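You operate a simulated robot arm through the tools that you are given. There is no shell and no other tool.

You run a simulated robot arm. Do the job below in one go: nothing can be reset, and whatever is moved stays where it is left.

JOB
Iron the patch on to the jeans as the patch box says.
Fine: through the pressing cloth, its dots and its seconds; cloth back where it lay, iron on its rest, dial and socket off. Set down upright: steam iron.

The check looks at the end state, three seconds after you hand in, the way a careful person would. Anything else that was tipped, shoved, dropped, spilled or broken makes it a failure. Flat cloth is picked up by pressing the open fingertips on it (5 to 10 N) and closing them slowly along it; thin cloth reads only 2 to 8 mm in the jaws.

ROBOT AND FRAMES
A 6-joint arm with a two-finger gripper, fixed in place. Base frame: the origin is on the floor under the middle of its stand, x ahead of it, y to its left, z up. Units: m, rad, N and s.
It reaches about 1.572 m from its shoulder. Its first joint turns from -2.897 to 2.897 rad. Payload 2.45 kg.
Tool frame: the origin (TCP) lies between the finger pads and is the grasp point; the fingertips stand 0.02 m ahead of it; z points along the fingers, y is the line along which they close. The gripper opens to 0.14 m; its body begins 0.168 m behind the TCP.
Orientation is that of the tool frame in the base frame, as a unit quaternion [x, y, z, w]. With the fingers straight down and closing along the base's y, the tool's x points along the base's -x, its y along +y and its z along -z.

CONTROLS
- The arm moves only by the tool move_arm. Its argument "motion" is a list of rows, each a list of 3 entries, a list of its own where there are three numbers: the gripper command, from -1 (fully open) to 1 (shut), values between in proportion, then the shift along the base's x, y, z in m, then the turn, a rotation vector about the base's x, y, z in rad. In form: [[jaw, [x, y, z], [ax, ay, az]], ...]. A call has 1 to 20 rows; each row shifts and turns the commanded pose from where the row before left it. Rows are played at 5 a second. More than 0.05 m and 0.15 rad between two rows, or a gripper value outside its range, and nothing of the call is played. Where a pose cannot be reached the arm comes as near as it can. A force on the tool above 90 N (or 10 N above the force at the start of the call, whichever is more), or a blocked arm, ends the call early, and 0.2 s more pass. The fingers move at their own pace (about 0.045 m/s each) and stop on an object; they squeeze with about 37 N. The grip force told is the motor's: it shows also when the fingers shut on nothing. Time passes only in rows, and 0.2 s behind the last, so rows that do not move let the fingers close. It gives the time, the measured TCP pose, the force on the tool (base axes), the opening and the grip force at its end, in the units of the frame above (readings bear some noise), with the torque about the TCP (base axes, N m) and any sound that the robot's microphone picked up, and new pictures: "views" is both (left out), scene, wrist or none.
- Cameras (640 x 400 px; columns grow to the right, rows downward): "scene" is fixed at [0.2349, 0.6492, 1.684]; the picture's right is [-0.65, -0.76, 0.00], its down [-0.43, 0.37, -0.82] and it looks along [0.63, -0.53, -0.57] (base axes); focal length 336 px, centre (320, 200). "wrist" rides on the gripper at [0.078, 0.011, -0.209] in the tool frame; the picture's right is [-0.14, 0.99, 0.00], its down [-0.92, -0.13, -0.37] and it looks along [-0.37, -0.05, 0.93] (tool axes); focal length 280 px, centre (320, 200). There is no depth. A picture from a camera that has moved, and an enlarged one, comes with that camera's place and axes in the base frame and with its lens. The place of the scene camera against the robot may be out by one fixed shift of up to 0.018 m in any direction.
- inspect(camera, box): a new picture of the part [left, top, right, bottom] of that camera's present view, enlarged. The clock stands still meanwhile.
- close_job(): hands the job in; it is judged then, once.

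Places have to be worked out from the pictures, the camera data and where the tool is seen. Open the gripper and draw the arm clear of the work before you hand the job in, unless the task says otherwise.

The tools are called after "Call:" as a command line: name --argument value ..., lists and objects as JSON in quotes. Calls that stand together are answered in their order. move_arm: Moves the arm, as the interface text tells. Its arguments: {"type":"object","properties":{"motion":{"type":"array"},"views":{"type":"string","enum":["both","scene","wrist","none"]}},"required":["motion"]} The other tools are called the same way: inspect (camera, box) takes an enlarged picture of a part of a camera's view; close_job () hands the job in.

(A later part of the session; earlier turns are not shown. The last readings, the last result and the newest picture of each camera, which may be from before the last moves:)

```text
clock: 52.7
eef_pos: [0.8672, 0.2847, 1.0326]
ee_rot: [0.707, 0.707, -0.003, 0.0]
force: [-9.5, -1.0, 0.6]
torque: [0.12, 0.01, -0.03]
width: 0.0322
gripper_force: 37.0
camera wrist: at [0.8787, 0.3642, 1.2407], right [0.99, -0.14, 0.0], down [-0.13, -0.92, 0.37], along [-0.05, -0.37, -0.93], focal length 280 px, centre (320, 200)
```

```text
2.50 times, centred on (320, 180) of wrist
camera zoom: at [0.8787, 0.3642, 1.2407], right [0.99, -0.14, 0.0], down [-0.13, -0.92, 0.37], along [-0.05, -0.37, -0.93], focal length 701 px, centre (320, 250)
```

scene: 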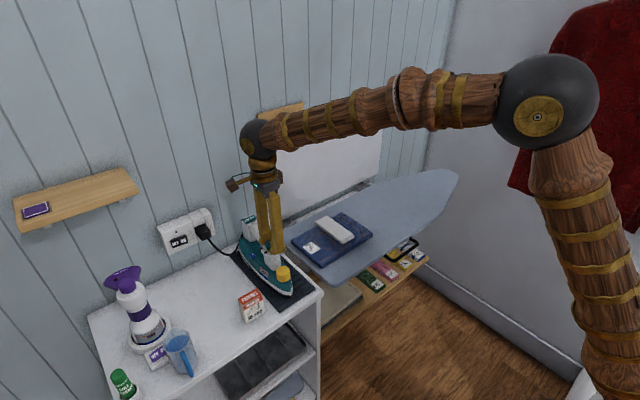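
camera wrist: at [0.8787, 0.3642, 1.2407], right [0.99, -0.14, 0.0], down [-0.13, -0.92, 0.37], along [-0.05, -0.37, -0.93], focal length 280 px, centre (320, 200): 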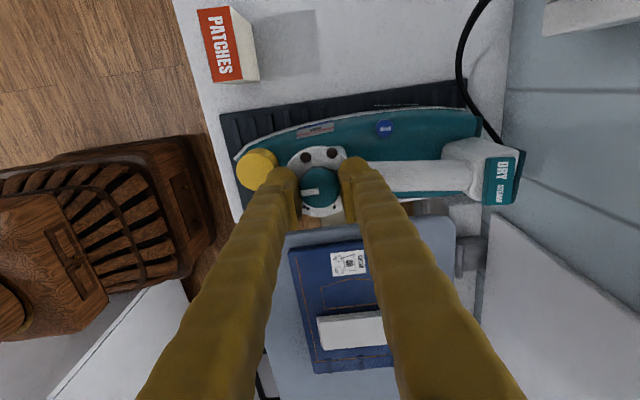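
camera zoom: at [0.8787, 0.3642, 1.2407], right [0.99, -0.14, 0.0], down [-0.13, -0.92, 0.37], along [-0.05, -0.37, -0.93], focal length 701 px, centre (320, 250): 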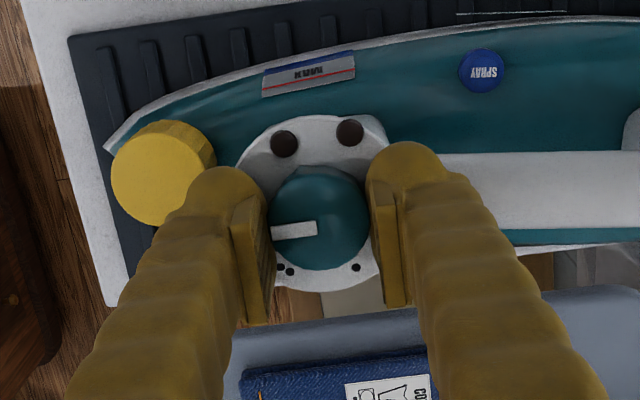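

The pointer now points toward the tip side where ••• is. I release, rise and check the dial reading.

Call:
move_arm --motion '[[0.5, [0, 0, 0], [0, 0, 0]], [0.35, [0, 0, 0], [0, 0, 0]], [0.2, [0, 0, 0], [0, 0, 0]], [0.2, [0, 0, 0], [0, 0, 0]], [0.2, [0, 0, 0.02], [0, 0, 0]], [0.2, [0, 0, 0.04], [0, 0, 0]], [0.1, [0, 0, 0.045], [0, 0, 0]], [0.1, [0, 0, 0.045], [0, 0, 0]], [0.1, [0, 0, 0], [0, 0, 0]]]'

Call:
inspect --camera "wrist" --box '[270, 110, 370, 190]'

Call:
inspect --camera "scene" --box '[230, 200, 310, 300]'

```text
clock: 54.7
eef_pos: [0.8698, 0.2863, 1.1857]
ee_rot: [0.708, 0.707, -0.002, 0.0]
force: [0.8, 0.2, 0.9]
torque: [-0.02, -0.01, 0.0]
width: 0.0632
gripper_force: 0.0
camera wrist: at [0.8802, 0.3654, 1.392], right [0.99, -0.14, 0.0], down [-0.13, -0.92, 0.37], along [-0.05, -0.37, -0.93], focal length 280 px, centre (320, 200)
```

scene: 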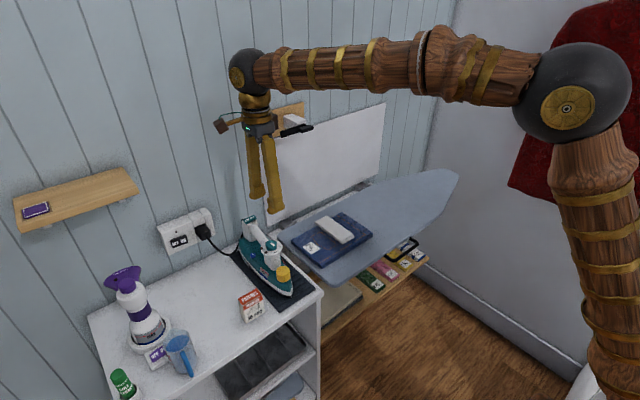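
wrist: 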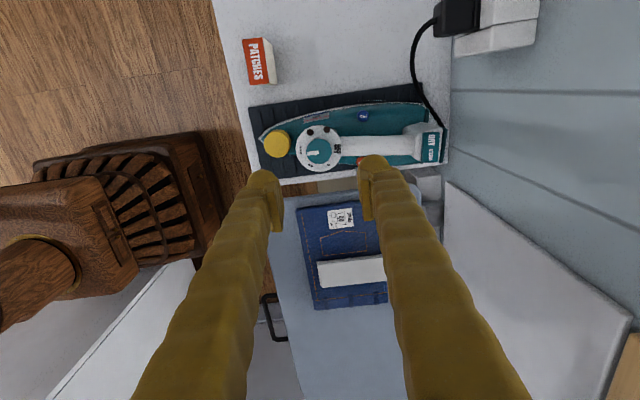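

```text
5.00 times, centred on (320, 150) of wrist
camera zoom: at [0.8802, 0.3654, 1.392], right [0.99, -0.14, 0.0], down [-0.13, -0.92, 0.37], along [-0.05, -0.37, -0.93], focal length 1402 px, centre (320, 450)
```

zoom: 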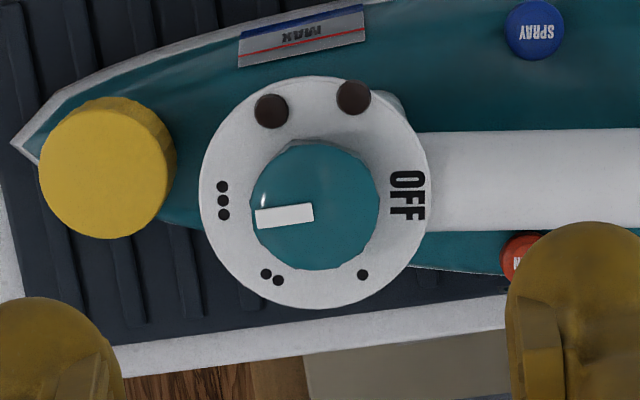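

```text
4.00 times, centred on (270, 250) of scene
camera zoom: at [0.2349, 0.6492, 1.684], right [-0.65, -0.76, 0.0], down [-0.43, 0.37, -0.82], along [0.63, -0.53, -0.57], focal length 1343 px, centre (520, 0)
```

zoom: 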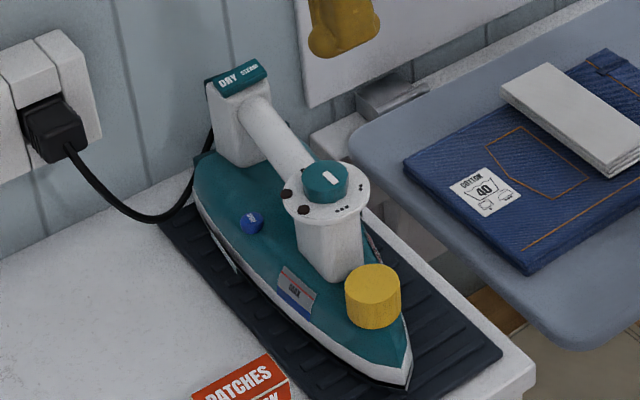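

Dial reads ••• (pointer at the three dots) and the iron hasn't moved. Next the socket: I estimate the ON half of the rocker near (1.04, 0.472, 1.04). I approach with closed fingers stacked vertically, tilting them forward.

Call:
move_arm --motion '[[0.5, [-0.005, 0.046, 0.005], [0, 0, 0]], [1, [-0.005, 0.046, 0], [0, 0, 0]], [1, [-0.005, 0.046, 0], [0, 0, 0]], [1, [-0.005, 0.046, 0], [0, 0, 0]], [1, [0.01, 0, -0.01], [0, -0.1496, 0]], [1, [0.01, 0, -0.01], [0, -0.1496, 0]], [1, [0.01, 0, -0.01], [0, -0.1496, 0]], [1, [0.01, 0, -0.01], [0, -0.1496, 0]], [1, [0.01, 0, -0.01], [0, -0.1496, 0]], [1, [0.01, 0, -0.01], [0, -0.1496, 0]], [1, [0.01, 0, -0.01], [0, -0.1496, 0]], [1, [0, 0, 0], [0, 0, 0]]]'

Call:
inspect --camera "wrist" --box '[160, 60, 480, 260]'

Call:
inspect --camera "scene" --box '[100, 150, 280, 300]'

```text
clock: 57.3
eef_pos: [0.9103, 0.469, 1.1386]
ee_rot: [0.638, 0.641, 0.3, 0.303]
force: [-0.7, 0.0, 0.5]
torque: [0.01, -0.02, 0.02]
width: 0.0002
gripper_force: 29.3
out of reach, approached as far as the arm can: row 10, 11
camera wrist: at [0.7565, 0.5477, 1.2775], right [0.63, -0.13, 0.76], down [-0.36, -0.92, 0.14], along [0.69, -0.37, -0.63], focal length 280 px, centre (320, 200)
```

scene: 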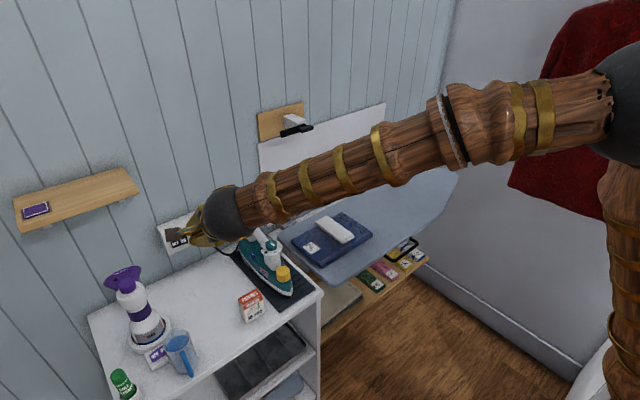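
wrist: 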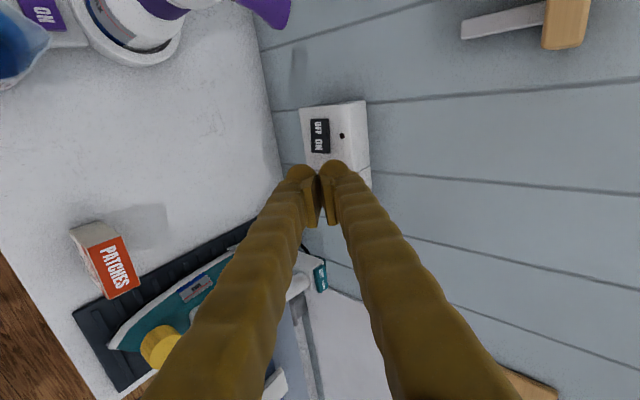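

```text
2.00 times, centred on (320, 160) of wrist
camera zoom: at [0.7565, 0.5477, 1.2775], right [0.63, -0.13, 0.76], down [-0.36, -0.92, 0.14], along [0.69, -0.37, -0.63], focal length 561 px, centre (320, 280)
```

zoom: 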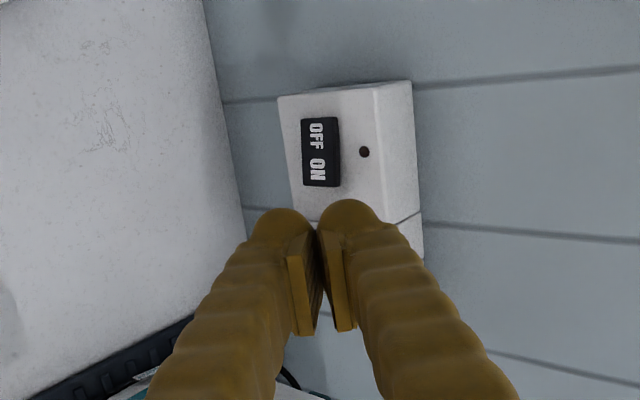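

```text
2.67 times, centred on (190, 225) of scene
camera zoom: at [0.2349, 0.6492, 1.684], right [-0.65, -0.76, 0.0], down [-0.43, 0.37, -0.82], along [0.63, -0.53, -0.57], focal length 895 px, centre (667, 133)
```

zoom: 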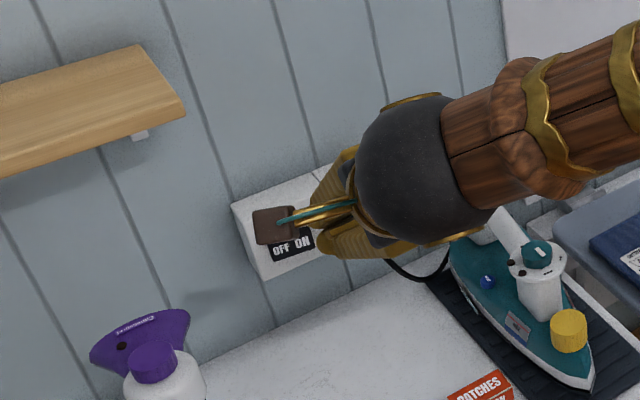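

The last tilt rows were out of reach (about 50° tilt achieved), but the switch is well visible: ON at about (1.05, 0.476, 1.025). I back the tilt command off to match and move closer.

Call:
move_arm --motion '[[1, [0.012, 0.001, -0.02], [0, 0.045, 0]], [1, [0.012, 0.001, -0.02], [0, 0.045, 0]], [1, [0.012, 0.001, -0.02], [0, 0.045, 0]], [1, [0.012, 0, -0.02], [0, 0.035, 0]], [1, [0, 0, 0], [0, 0, 0]]]'

Call:
inspect --camera "wrist" --box '[240, 90, 400, 230]'

Call:
inspect --camera "scene" --box '[120, 180, 260, 290]'

```text
clock: 58.5
eef_pos: [0.9604, 0.4728, 1.0548]
ee_rot: [0.661, 0.665, 0.245, 0.247]
force: [-0.7, -0.4, 1.4]
torque: [0.0, 0.03, -0.05]
width: 0.0
gripper_force: 29.4
camera wrist: at [0.8313, 0.5513, 1.2193], right [0.75, -0.13, 0.65], down [-0.33, -0.92, 0.2], along [0.57, -0.37, -0.74], focal length 280 px, centre (320, 200)
```

scene: 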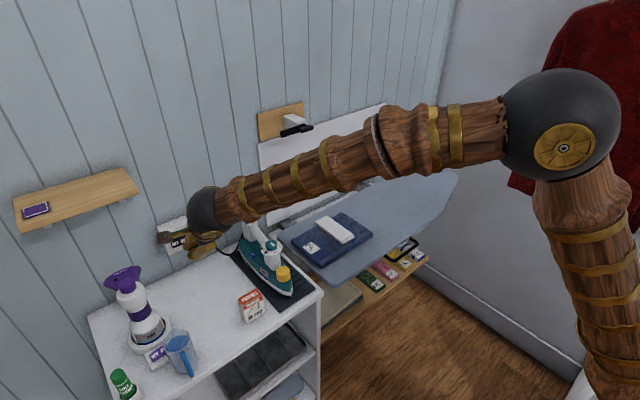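
wrist: 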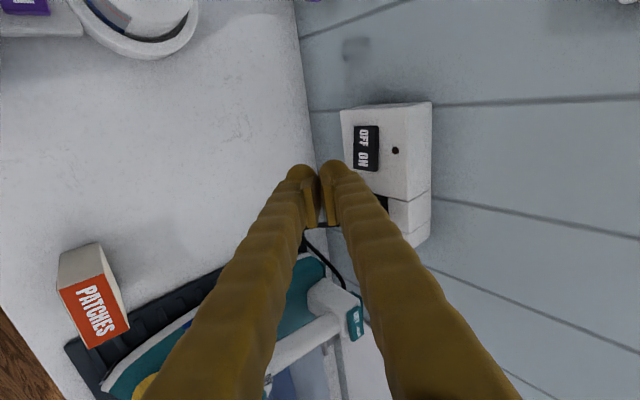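

```text
2.86 times, centred on (320, 160) of wrist
camera zoom: at [0.8313, 0.5513, 1.2193], right [0.75, -0.13, 0.65], down [-0.33, -0.92, 0.2], along [0.57, -0.37, -0.74], focal length 801 px, centre (320, 314)
```

zoom: 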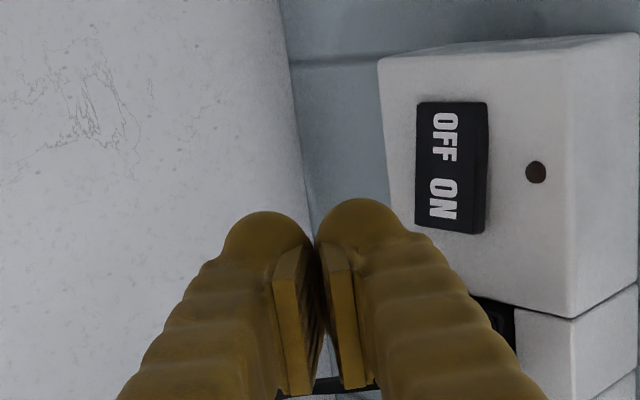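

```text
3.64 times, centred on (190, 235) of scene
camera zoom: at [0.2349, 0.6492, 1.684], right [-0.65, -0.76, 0.0], down [-0.43, 0.37, -0.82], along [0.63, -0.53, -0.57], focal length 1221 px, centre (793, 73)
```

zoom: 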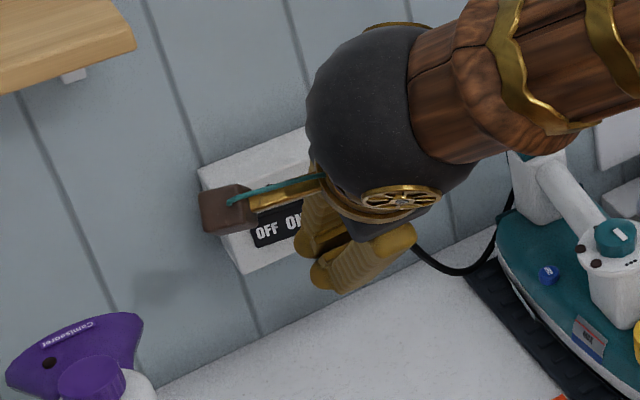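

ON half refined to about (1.045, 0.476, 1.0245). I restore ~50° tilt and move the fingertips to just in front of it.

Call:
move_arm --motion '[[1, [0.012, -0.001, -0.009], [0, -0.085, 0]], [1, [0.012, -0.001, -0.009], [0, -0.085, 0]], [1, [0.01, -0.001, -0.009], [0, 0, 0]], [1, [0, 0, 0], [0, 0, 0]]]'

Call:
inspect --camera "wrist" --box '[240, 90, 400, 230]'

Call:
inspect --camera "scene" --box '[120, 180, 260, 290]'

```text
clock: 59.5
eef_pos: [0.987, 0.4686, 1.034]
ee_rot: [0.645, 0.65, 0.283, 0.285]
force: [0.4, 0.1, 1.4]
torque: [-0.03, -0.02, 0.0]
width: 0.0
gripper_force: 29.4
out of reach, approached as far as the arm can: row 2
camera wrist: at [0.84, 0.5486, 1.1817], right [0.67, -0.13, 0.73], down [-0.35, -0.92, 0.16], along [0.65, -0.37, -0.66], focal length 280 px, centre (320, 200)
```

scene: 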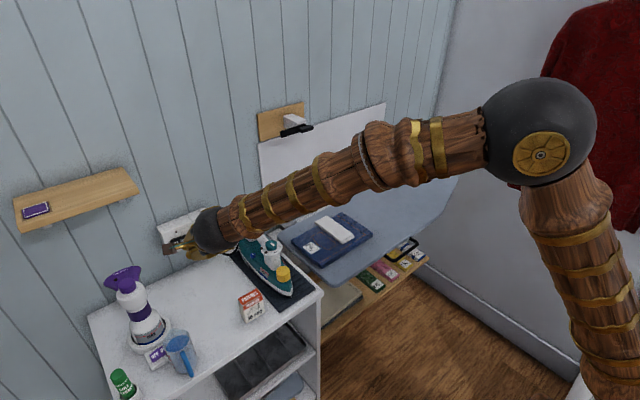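
wrist: 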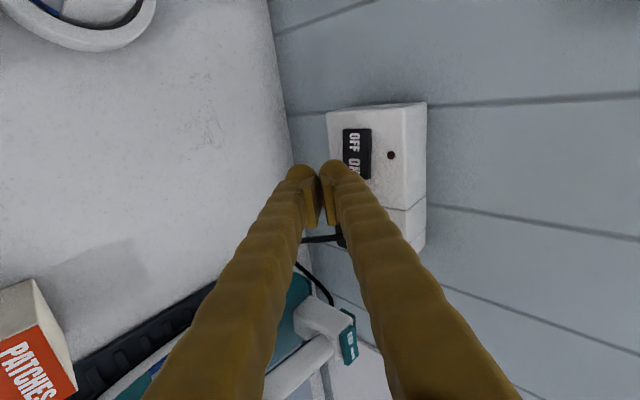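

```text
2.86 times, centred on (320, 160) of wrist
camera zoom: at [0.84, 0.5486, 1.1817], right [0.67, -0.13, 0.73], down [-0.35, -0.92, 0.16], along [0.65, -0.37, -0.66], focal length 801 px, centre (320, 314)
```

zoom: 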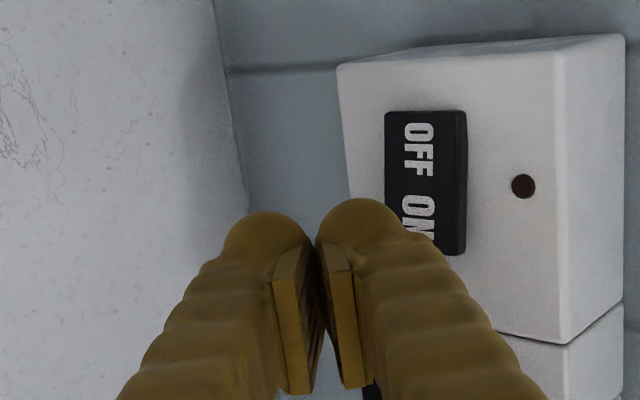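

```text
3.64 times, centred on (190, 235) of scene
camera zoom: at [0.2349, 0.6492, 1.684], right [-0.65, -0.76, 0.0], down [-0.43, 0.37, -0.82], along [0.63, -0.53, -0.57], focal length 1221 px, centre (793, 73)
```

zoom: 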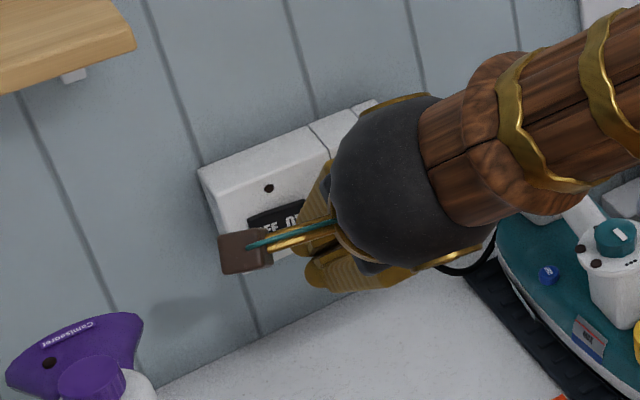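

ON centre is consistently at (1.0425, 0.477, 1.025); fingertip contact point is now about (1.0125, 0.469, 1.032). I advance toward it in small steps.

Call:
move_arm --motion '[[1, [0.01, 0.001, -0.004], [0, 0, 0]], [1, [0.008, 0, -0.003], [0, 0, 0]], [1, [0.004, 0, 0], [0, 0, 0]], [1, [0.003, 0, 0], [0, 0, 0]], [1, [0, 0, 0], [0, 0, 0]]]' --views "wrist"

Call:
inspect --camera "wrist" --box '[240, 90, 400, 230]'

```text
clock: 60.7
eef_pos: [1.012, 0.4696, 1.0279]
ee_rot: [0.645, 0.65, 0.284, 0.285]
force: [0.1, 0.1, 0.2]
torque: [-0.01, -0.03, 0.0]
width: 0.0
gripper_force: 29.2
camera wrist: at [0.8647, 0.5497, 1.1747], right [0.67, -0.13, 0.73], down [-0.35, -0.92, 0.16], along [0.65, -0.37, -0.66], focal length 280 px, centre (320, 200)
```

wrist: 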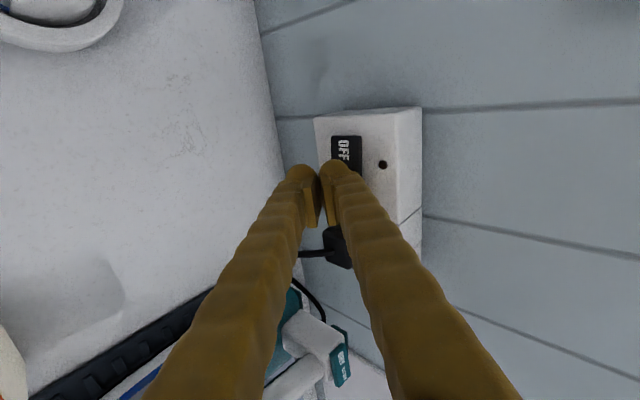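

```text
2.86 times, centred on (320, 160) of wrist
camera zoom: at [0.8647, 0.5497, 1.1747], right [0.67, -0.13, 0.73], down [-0.35, -0.92, 0.16], along [0.65, -0.37, -0.66], focal length 801 px, centre (320, 314)
```

zoom: 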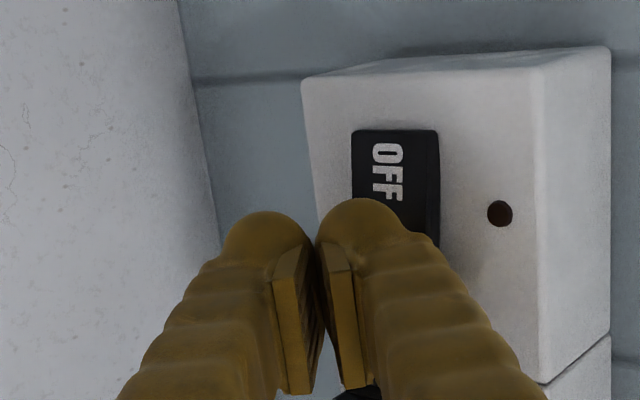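

The fingertip is now over the ON half. I advance in 2–3 mm steps until I feel it.

Call:
move_arm --motion '[[1, [0.003, 0, 0], [0, 0, 0]], [1, [0.002, 0, 0], [0, 0, 0]], [1, [0.002, 0, 0], [0, 0, 0]], [1, [0, 0, 0], [0, 0, 0]]]' --views "none"

```text
clock: 61.7
eef_pos: [1.0193, 0.4709, 1.0268]
ee_rot: [0.645, 0.65, 0.283, 0.286]
force: [-1.2, 0.2, -1.3]
torque: [0.05, 0.02, -0.01]
width: 0.0001
gripper_force: 29.4
```

Call:
move_arm --motion '[[1, [0.002, 0, 0], [0, 0, 0]], [1, [0.002, 0, 0], [0, 0, 0]], [1, [0.002, 0, 0], [0, 0, 0]], [1, [0, 0, 0], [0, 0, 0]]]' --views "wrist"

Call:
inspect --camera "wrist" --box '[240, 90, 400, 230]'

```text
clock: 62.6
eef_pos: [1.0234, 0.4698, 1.0261]
ee_rot: [0.645, 0.649, 0.282, 0.287]
force: [-32.4, -11.6, 11.6]
torque: [0.31, -0.68, 0.19]
width: 0.0
gripper_force: 29.4
heard: click
stopped in row 4: the force on the tool passed its limit at 94 N (the readings are from after the stop); the commanded pose is now the measured one
camera wrist: at [0.8762, 0.5491, 1.1743], right [0.67, -0.13, 0.73], down [-0.35, -0.92, 0.16], along [0.65, -0.37, -0.66], focal length 280 px, centre (320, 200)
```

wrist: 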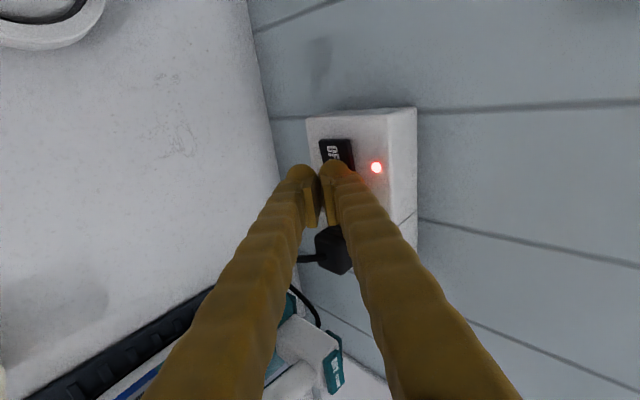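

```text
2.86 times, centred on (320, 160) of wrist
camera zoom: at [0.8762, 0.5491, 1.1743], right [0.67, -0.13, 0.73], down [-0.35, -0.92, 0.16], along [0.65, -0.37, -0.66], focal length 801 px, centre (320, 314)
```

zoom: 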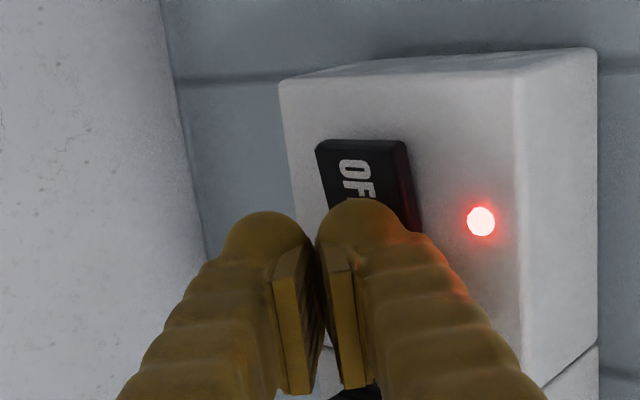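

Click heard and the socket lamp is lit: socket ON. I back away, return to vertical and look at the iron's lamps.

Call:
move_arm --motion '[[1, [-0.02, 0, 0.002], [0, 0, 0]], [1, [-0.04, 0, 0.02], [0, 0.03, 0]], [1, [-0.04, 0, 0.02], [0, 0.1, 0]], [1, [-0.02, -0.005, 0.03], [0, 0.14, 0]], [1, [0, -0.02, 0.04], [0, 0.14, 0]], [1, [0, -0.035, 0.03], [0, 0.14, 0]], [1, [0, -0.045, 0], [0, 0.14, 0]], [0.5, [0, -0.045, 0], [0, 0.137, 0]], [0, [0.01, -0.03, 0], [0, 0, 0.12]], [-0.2, [0.01, 0, 0], [0, 0, 0.145]], [-0.3, [0, 0, 0], [0, 0, 0.145]], [-0.3, [0, 0, 0], [0, 0, 0.145]], [-0.3, [0, 0, 0], [0, 0, 0.145]], [-0.3, [0, 0, 0], [0, 0, 0.145]], [-0.3, [0, 0, 0], [0, 0, 0.145]], [-0.3, [0, 0, 0], [0, 0, 0.145]], [-0.3, [0, 0, 0], [0, 0, 0.145]], [-0.3, [0, 0, 0], [0, 0, 0.145]], [-0.3, [0, 0, 0], [0, 0, 0.145]], [-0.3, [0, 0, 0], [0, 0, 0]]]'

Call:
inspect --camera "wrist" --box '[200, 60, 440, 260]'

Call:
inspect --camera "scene" --box '[150, 190, 310, 310]'

```text
clock: 66.8
eef_pos: [0.9245, 0.2889, 1.1685]
ee_rot: [-0.004, 1.0, 0.0, 0.001]
force: [0.4, -1.0, -0.9]
torque: [-0.01, 0.0, 0.03]
width: 0.0911
gripper_force: 0.1
camera wrist: at [0.8452, 0.3, 1.3755], right [0.13, 0.99, 0.0], down [0.92, -0.12, 0.37], along [0.37, -0.05, -0.93], focal length 280 px, centre (320, 200)
```

scene: 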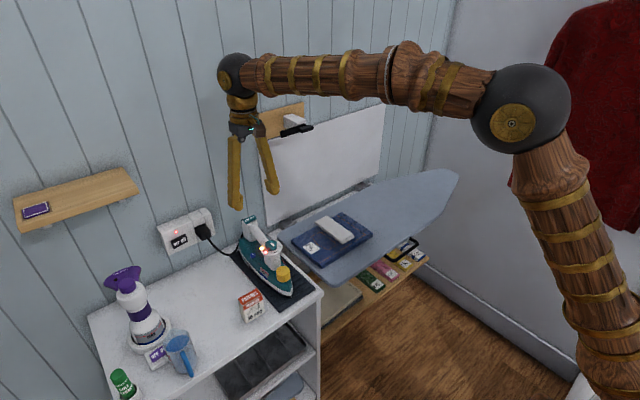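
wrist: 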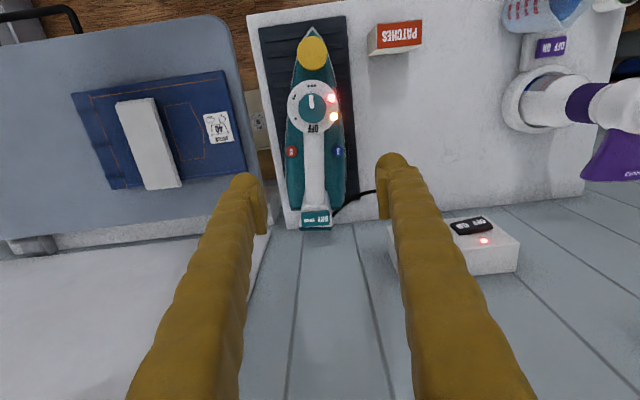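

```text
2.00 times, centred on (320, 160) of wrist
camera zoom: at [0.8452, 0.3, 1.3755], right [0.13, 0.99, 0.0], down [0.92, -0.12, 0.37], along [0.37, -0.05, -0.93], focal length 561 px, centre (320, 280)
```

zoom: 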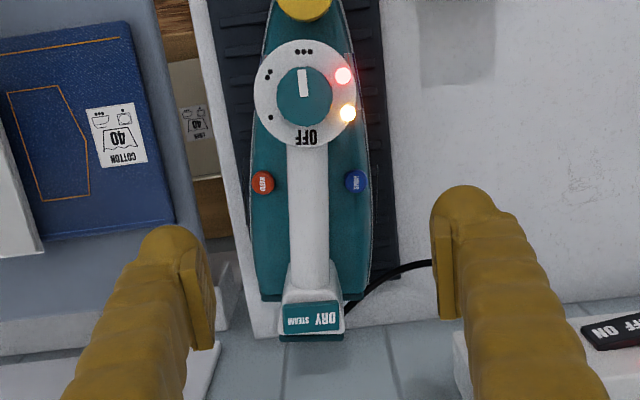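

```text
3.33 times, centred on (230, 250) of scene
camera zoom: at [0.2349, 0.6492, 1.684], right [-0.65, -0.76, 0.0], down [-0.43, 0.37, -0.82], along [0.63, -0.53, -0.57], focal length 1119 px, centre (620, 33)
```

zoom: 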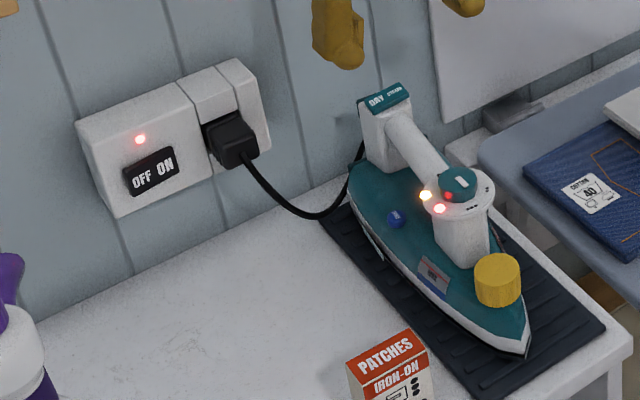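

Both iron lamps are lit (red power, amber heating). The dial turn yawed the iron about −6°; the handle axis passes near (0.93, 0.281). I align the gripper with the handle (−0.10 rad) and lower to a pre-grasp while it heats.

Call:
move_arm --motion '[[0, [0.0035, -0.0074, 0], [0, 0, -0.1]], [0, [0, 0, -0.03], [0, 0, 0]], [0, [0, 0, -0.04], [0, 0, 0]], [0, [0, 0, -0.03], [0, 0, 0]], [0, [0, 0, 0], [0, 0, 0]], [0, [0, 0, 0], [0, 0, 0]], [0, [0, 0, 0], [0, 0, 0]], [0, [0, 0, 0], [0, 0, 0]], [0, [0, 0, 0], [0, 0, 0]], [0, [0, 0, 0], [0, 0, 0]]]'

Call:
inspect --camera "wrist" --box '[200, 60, 440, 260]'

Call:
inspect --camera "scene" --box '[210, 180, 320, 310]'

```text
clock: 69.0
eef_pos: [0.928, 0.2829, 1.0674]
ee_rot: [0.045, 0.999, 0.0, 0.002]
force: [0.0, -0.8, 0.4]
torque: [0.0, 0.02, -0.03]
width: 0.0699
gripper_force: 0.2
camera wrist: at [0.85, 0.3023, 1.2752], right [0.23, 0.97, 0.0], down [0.9, -0.21, 0.37], along [0.36, -0.08, -0.93], focal length 280 px, centre (320, 200)
```

scene: 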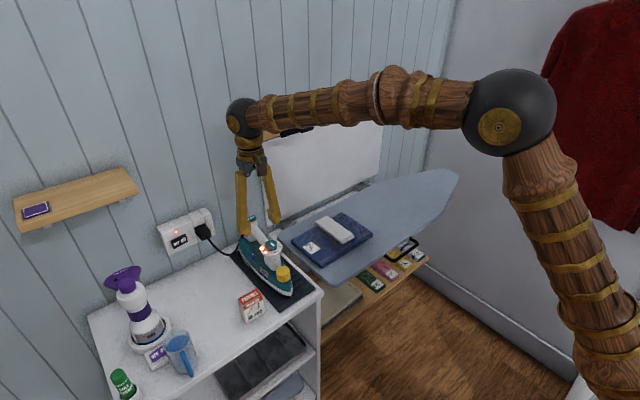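
wrist: 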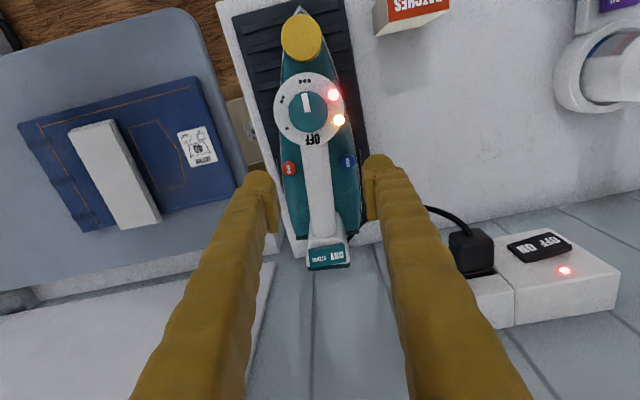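

```text
2.00 times, centred on (320, 160) of wrist
camera zoom: at [0.85, 0.3023, 1.2752], right [0.23, 0.97, 0.0], down [0.9, -0.21, 0.37], along [0.36, -0.08, -0.93], focal length 561 px, centre (320, 280)
```

zoom: 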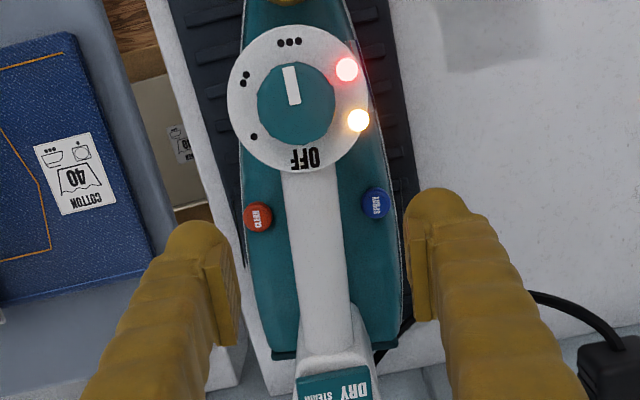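

```text
3.08 times, centred on (265, 245) of scene
camera zoom: at [0.2349, 0.6492, 1.684], right [-0.65, -0.76, 0.0], down [-0.43, 0.37, -0.82], along [0.63, -0.53, -0.57], focal length 1033 px, centre (489, 62)
```

zoom: 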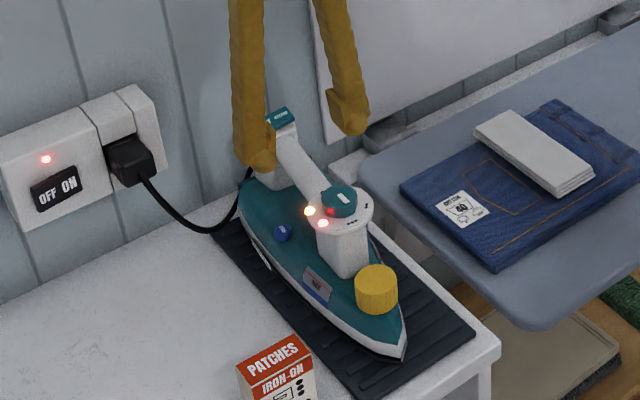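

Gripper is aligned and centred on the handle; amber lamp still on. I lower alongside the handle carefully.

Call:
move_arm --motion '[[0, [0, 0, -0.03], [0, 0, 0]], [0, [0, 0, -0.025], [0, 0, 0]], [0, [0, 0, -0.008], [0, 0, 0]], [0, [0, 0, 0], [0, 0, 0]]]'

Call:
inspect --camera "wrist" --box '[200, 60, 440, 260]'

Call:
inspect --camera "scene" --box '[220, 190, 310, 300]'

```text
clock: 70.0
eef_pos: [0.927, 0.2826, 1.0045]
ee_rot: [0.046, 0.999, 0.0, 0.002]
force: [0.1, -0.4, -0.1]
torque: [-0.01, 0.01, 0.04]
width: 0.0697
gripper_force: 0.0
camera wrist: at [0.8491, 0.3012, 1.2115], right [0.23, 0.97, 0.0], down [0.9, -0.21, 0.37], along [0.36, -0.08, -0.93], focal length 280 px, centre (320, 200)
```

scene: 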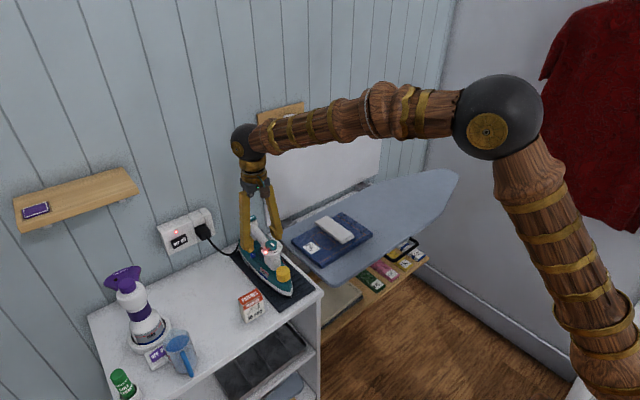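
wrist: 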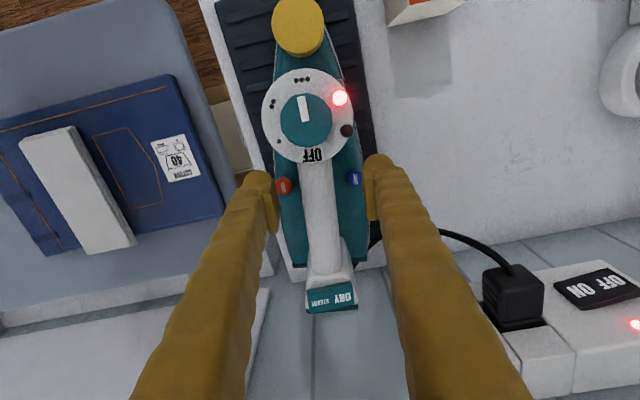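

```text
2.00 times, centred on (320, 160) of wrist
camera zoom: at [0.8491, 0.3012, 1.2115], right [0.23, 0.97, 0.0], down [0.9, -0.21, 0.37], along [0.36, -0.08, -0.93], focal length 561 px, centre (320, 280)
```

zoom: 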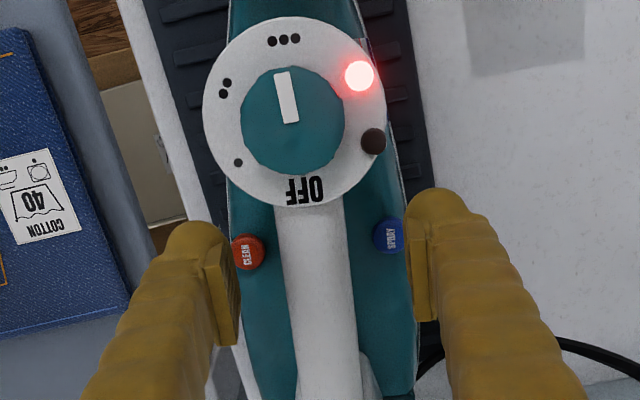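

```text
3.64 times, centred on (265, 245) of scene
camera zoom: at [0.2349, 0.6492, 1.684], right [-0.65, -0.76, 0.0], down [-0.43, 0.37, -0.82], along [0.63, -0.53, -0.57], focal length 1221 px, centre (520, 36)
```

zoom: 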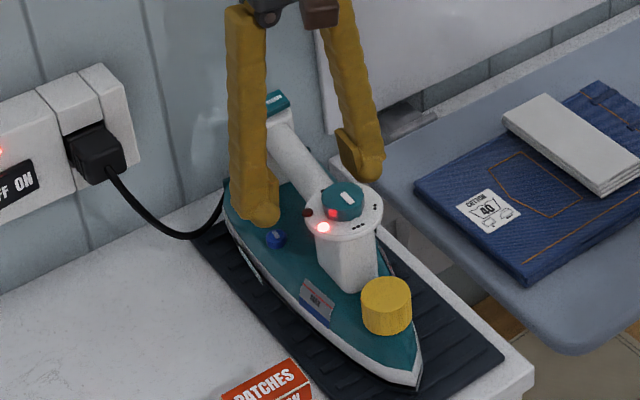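

The amber lamp has gone out – the iron is at temperature. I lower 4 mm more and close on the handle.

Call:
move_arm --motion '[[0, [0, 0, -0.004], [0, 0, 0]], [0.15, [0, 0, 0], [0, 0, 0]], [0.3, [0, 0, 0], [0, 0, 0]], [0.45, [0, 0, 0], [0, 0, 0]], [0.6, [0, 0, 0], [0, 0, 0]], [0.75, [0, 0, 0], [0, 0, 0]], [1, [0, 0, 0], [0, 0, 0]], [1, [0, 0, 0], [0, 0, 0]]]' --views "both"

Call:
inspect --camera "wrist" --box '[200, 60, 440, 260]'

Call:
inspect --camera "scene" --box '[220, 190, 310, 300]'

```text
clock: 71.8
eef_pos: [0.9271, 0.2816, 0.999]
ee_rot: [0.045, 0.999, 0.0, 0.002]
force: [2.2, -1.9, 0.2]
torque: [-0.07, -0.21, -0.03]
width: 0.0253
gripper_force: 36.8
camera wrist: at [0.8496, 0.3009, 1.2077], right [0.23, 0.97, 0.0], down [0.9, -0.21, 0.37], along [0.36, -0.08, -0.93], focal length 280 px, centre (320, 200)
```

scene: 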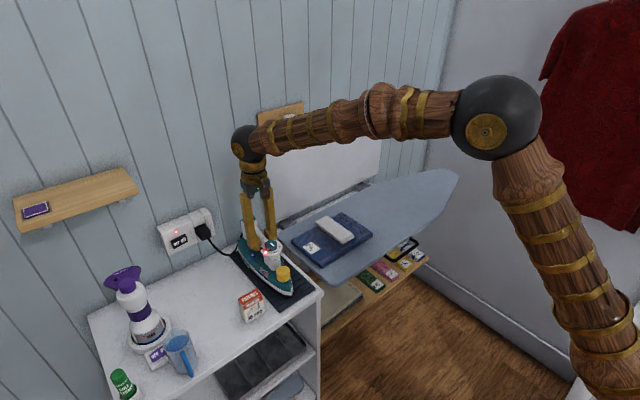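
wrist: 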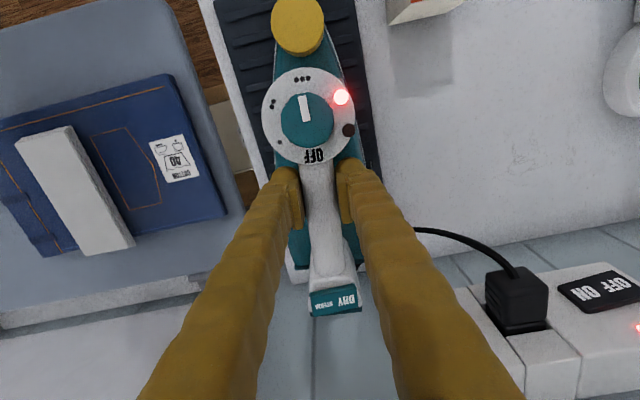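

```text
2.00 times, centred on (320, 160) of wrist
camera zoom: at [0.8496, 0.3009, 1.2077], right [0.23, 0.97, 0.0], down [0.9, -0.21, 0.37], along [0.36, -0.08, -0.93], focal length 561 px, centre (320, 280)
```

zoom: 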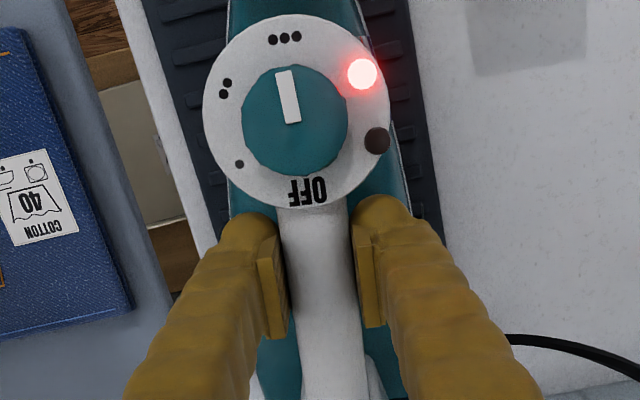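

```text
3.64 times, centred on (265, 245) of scene
camera zoom: at [0.2349, 0.6492, 1.684], right [-0.65, -0.76, 0.0], down [-0.43, 0.37, -0.82], along [0.63, -0.53, -0.57], focal length 1221 px, centre (520, 36)
```

zoom: 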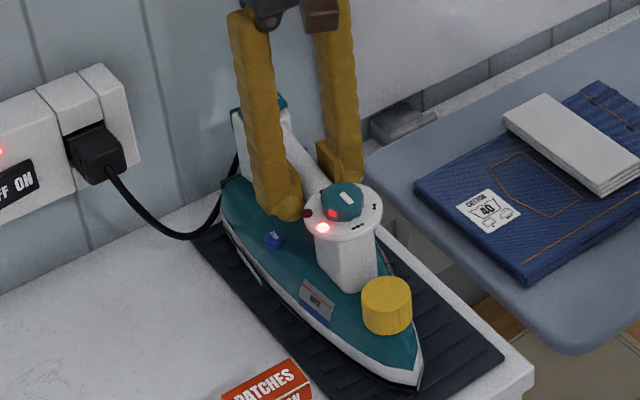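

Handle gripped at 25 mm. I lift slowly a couple of cm and check that the iron hangs level.

Call:
move_arm --motion '[[1, [0, 0, 0.004], [0, 0, 0]], [1, [0, 0, 0.008], [0, 0, 0]], [1, [0, 0, 0.012], [0, 0, 0]], [1, [0, 0, 0.012], [0, 0, 0]], [1, [0, 0, 0], [0, 0, 0]]]'

Call:
inspect --camera "wrist" --box '[200, 0, 440, 200]'

Call:
inspect --camera "scene" --box '[220, 190, 310, 300]'

```text
clock: 73.0
eef_pos: [0.9279, 0.2836, 1.0357]
ee_rot: [0.045, 0.999, 0.0, 0.002]
force: [-0.2, -0.5, -10.1]
torque: [-0.03, -0.11, -0.01]
width: 0.0251
gripper_force: 36.9
camera wrist: at [0.8496, 0.301, 1.2438], right [0.23, 0.97, 0.0], down [0.9, -0.21, 0.37], along [0.36, -0.08, -0.93], focal length 280 px, centre (320, 200)
```

scene: 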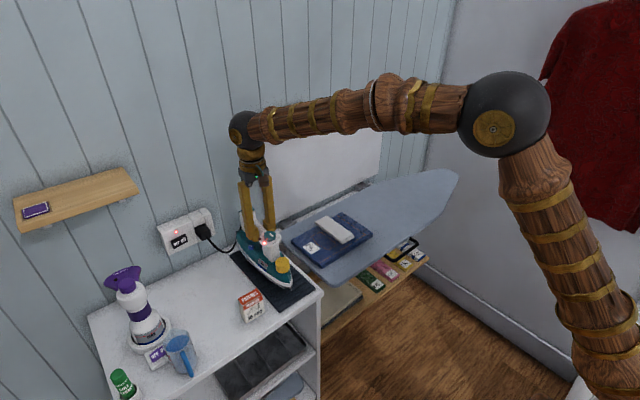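
wrist: 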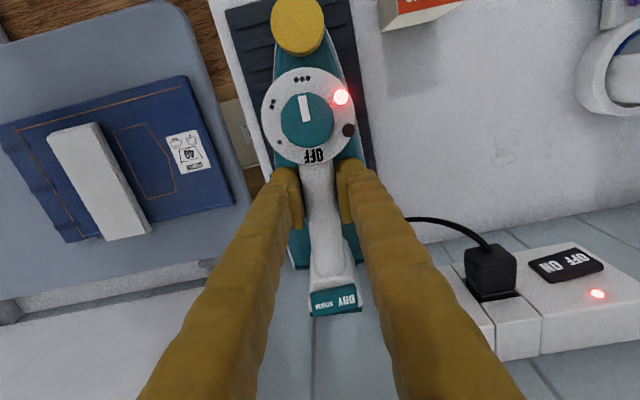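

```text
2.00 times, centred on (320, 100) of wrist
camera zoom: at [0.8496, 0.301, 1.2438], right [0.23, 0.97, 0.0], down [0.9, -0.21, 0.37], along [0.36, -0.08, -0.93], focal length 561 px, centre (320, 400)
```

zoom: 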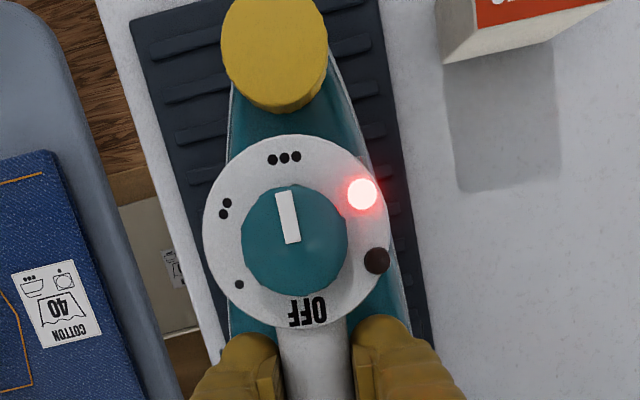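

```text
3.64 times, centred on (265, 245) of scene
camera zoom: at [0.2349, 0.6492, 1.684], right [-0.65, -0.76, 0.0], down [-0.43, 0.37, -0.82], along [0.63, -0.53, -0.57], focal length 1221 px, centre (520, 36)
```

zoom: 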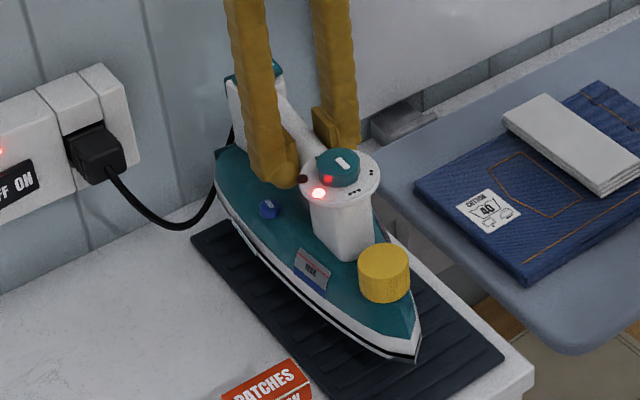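

The iron hangs level and weighs about 10 N. I lift it clear and carry it over to above the cloth, squaring its yaw on the way.

Call:
move_arm --motion '[[1, [0, 0, 0.03], [0, 0, 0]], [1, [0, 0, 0.035], [0, 0, 0]], [1, [-0.003, -0.02, 0.005], [0, 0, 0.01]], [1, [-0.003, -0.035, 0], [0, 0, 0.01]], [1, [-0.004, -0.04, 0], [0, 0, 0.01]], [1, [-0.004, -0.04, 0], [0, 0, 0.01]], [1, [-0.004, -0.04, 0], [0, 0, 0.01]], [1, [-0.004, -0.04, 0], [0, 0, 0.01]], [1, [-0.003, -0.035, 0], [0, 0, 0.01]], [1, [-0.003, -0.027, 0], [0, 0, 0.02]], [1, [0, 0, 0], [0, 0, 0]]]'

Call:
inspect --camera "scene" --box '[270, 150, 400, 290]'

Call:
inspect --camera "wrist" --box '[200, 0, 440, 200]'

```text
clock: 75.4
eef_pos: [0.9001, 0.006, 1.1057]
ee_rot: [0.001, 1.0, 0.001, 0.001]
force: [-0.3, 0.3, -9.7]
torque: [0.01, -0.1, -0.01]
width: 0.0247
gripper_force: 37.2
camera wrist: at [0.8211, 0.0168, 1.3134], right [0.14, 0.99, 0.0], down [0.92, -0.13, 0.37], along [0.37, -0.05, -0.93], focal length 280 px, centre (320, 200)
```

scene: 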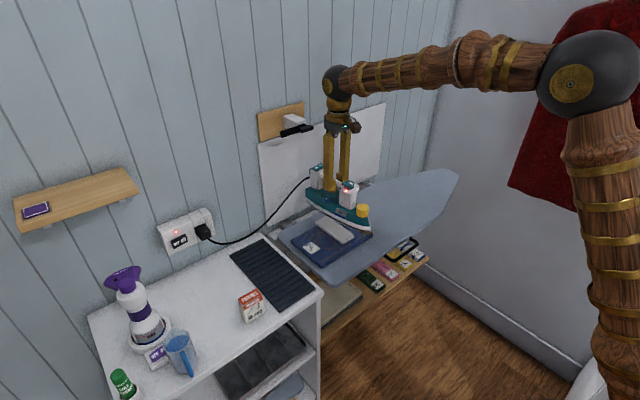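
wrist: 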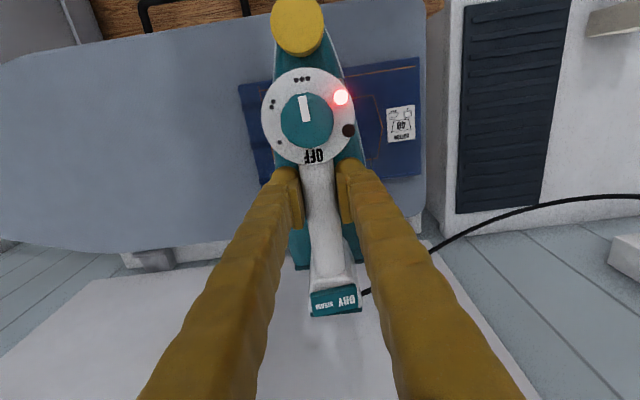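

```text
2.86 times, centred on (335, 220) of scene
camera zoom: at [0.2349, 0.6492, 1.684], right [-0.65, -0.76, 0.0], down [-0.43, 0.37, -0.82], along [0.63, -0.53, -0.57], focal length 959 px, centre (277, 143)
```

zoom: 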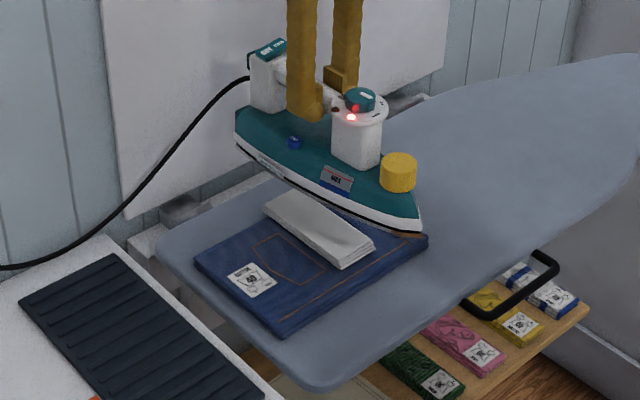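

```text
2.00 times, centred on (320, 100) of wrist
camera zoom: at [0.8211, 0.0168, 1.3134], right [0.14, 0.99, 0.0], down [0.92, -0.13, 0.37], along [0.37, -0.05, -0.93], focal length 561 px, centre (320, 400)
```

zoom: 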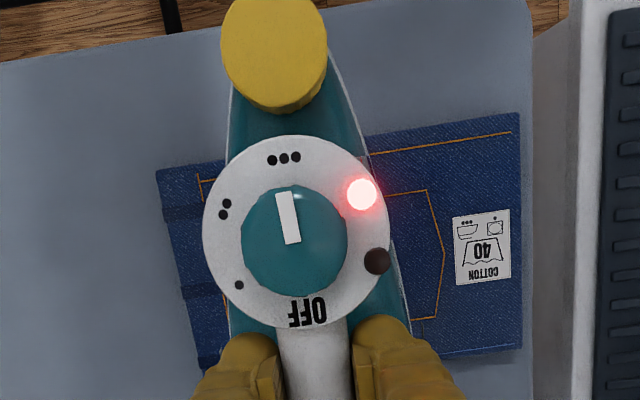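

Amber off, red on: ready. Sole is squarely above the cloth. I lower to about 1.5 cm above it and check alignment.

Call:
move_arm --motion '[[1, [0, 0, -0.02], [0, 0, 0]], [1, [0, 0, -0.025], [0, 0, 0]], [1, [0, 0, -0.012], [0, 0, 0]], [1, [0, 0, 0], [0, 0, 0]]]'

Call:
inspect --camera "scene" --box '[270, 150, 400, 290]'

```text
clock: 76.4
eef_pos: [0.8998, 0.0038, 1.0494]
ee_rot: [0.0, 1.0, 0.0, 0.002]
force: [-0.1, -0.1, -9.2]
torque: [0.01, -0.1, 0.0]
width: 0.0249
gripper_force: 37.3
camera wrist: at [0.8202, 0.0157, 1.2568], right [0.14, 0.99, 0.0], down [0.92, -0.13, 0.37], along [0.37, -0.05, -0.93], focal length 280 px, centre (320, 200)
```

scene: 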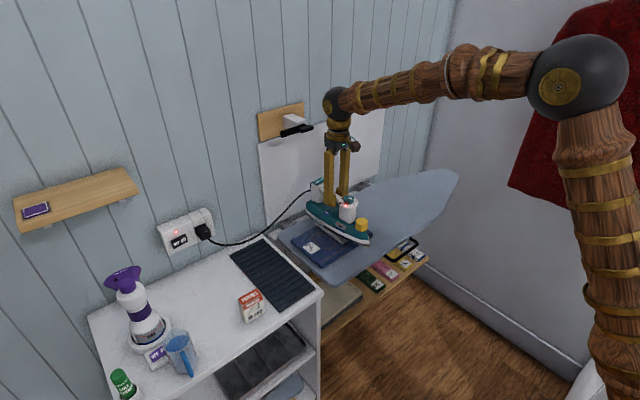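
wrist: 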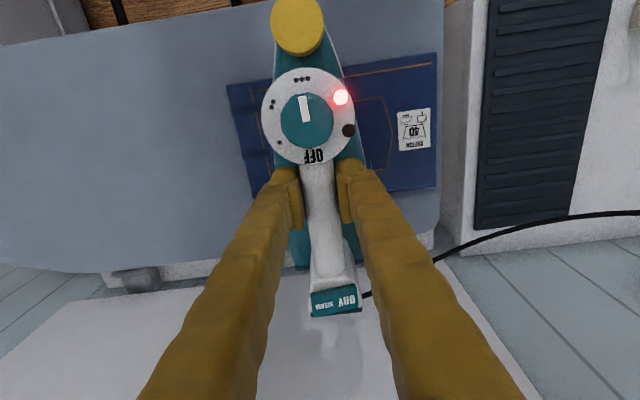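

```text
2.86 times, centred on (335, 220) of scene
camera zoom: at [0.2349, 0.6492, 1.684], right [-0.65, -0.76, 0.0], down [-0.43, 0.37, -0.82], along [0.63, -0.53, -0.57], focal length 959 px, centre (277, 143)
```

zoom: 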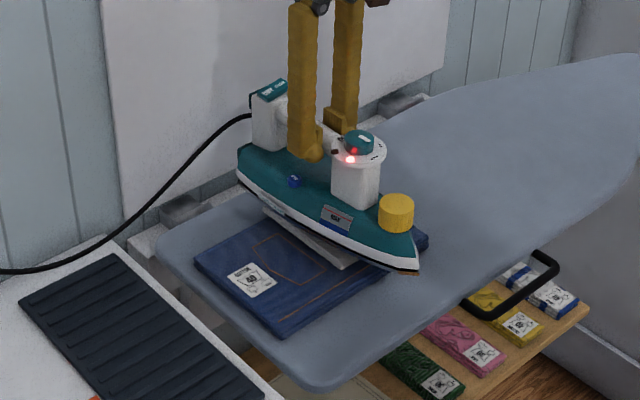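

Sole is aligned over the cloth, ~1.5–2 cm above. I go down near contact.

Call:
move_arm --motion '[[1, [0, 0.002, -0.008], [0, 0, 0]], [1, [0, 0, -0.004], [0, 0, 0]], [1, [0, 0, 0], [0, 0, 0]]]' --views "none"

```text
clock: 77.2
eef_pos: [0.9006, 0.0069, 1.038]
ee_rot: [0.001, 1.0, 0.0, 0.001]
force: [0.7, -0.4, -10.3]
torque: [0.02, -0.1, 0.0]
width: 0.025
gripper_force: 36.8
```

Still hanging free (−10 N). Continue down 2 mm at a time.

Call:
move_arm --motion '[[1, [0, 0, -0.002], [0, 0, 0]], [1, [0, 0, -0.002], [0, 0, 0]], [1, [0, 0, 0], [0, 0, 0]]]' --views "none"

```text
clock: 78.0
eef_pos: [0.8999, 0.0062, 1.0336]
ee_rot: [0.002, 1.0, 0.0, 0.001]
force: [0.6, 1.2, -9.8]
torque: [0.03, -0.14, 0.01]
width: 0.0249
gripper_force: 37.1
```

Not yet in contact; expected contact near 1.03. Next small steps.

Call:
move_arm --motion '[[1, [0, 0, -0.002], [0, 0, 0]], [1, [0, 0, -0.0015], [0, 0, 0]], [1, [0, 0, 0], [0, 0, 0]]]' --views "none"

```text
clock: 78.8
eef_pos: [0.9, 0.0073, 1.0307]
ee_rot: [0.0, 1.0, 0.0, 0.002]
force: [0.2, 0.4, -9.8]
torque: [0.01, -0.06, -0.03]
width: 0.0249
gripper_force: 37.4
```

Call:
move_arm --motion '[[1, [0, 0, -0.002], [0, 0, 0]], [1, [0, 0, -0.0015], [0, 0, 0]], [1, [0, 0, 0], [0, 0, 0]]]' --views "none"

```text
clock: 79.6
eef_pos: [0.9003, 0.0076, 1.0275]
ee_rot: [0.001, 1.0, 0.0, 0.002]
force: [0.9, 0.0, -6.3]
torque: [-0.02, -0.13, 0.0]
width: 0.0252
gripper_force: 37.0
```

First contact (force −10 → −6 N) at t ≈ 79.4. I press 2 mm further and hold.

Call:
move_arm --motion '[[1, [0, 0, -0.001], [0, 0, 0]], [1, [0, 0, -0.001], [0, 0, 0]], [1, [0, 0, 0], [0, 0, 0]]]' --views "none"

```text
clock: 80.4
eef_pos: [0.8997, 0.007, 1.0252]
ee_rot: [0.001, 1.0, 0.0, 0.003]
force: [0.9, -0.7, 12.1]
torque: [0.01, -0.08, -0.04]
width: 0.0249
gripper_force: 36.9
```

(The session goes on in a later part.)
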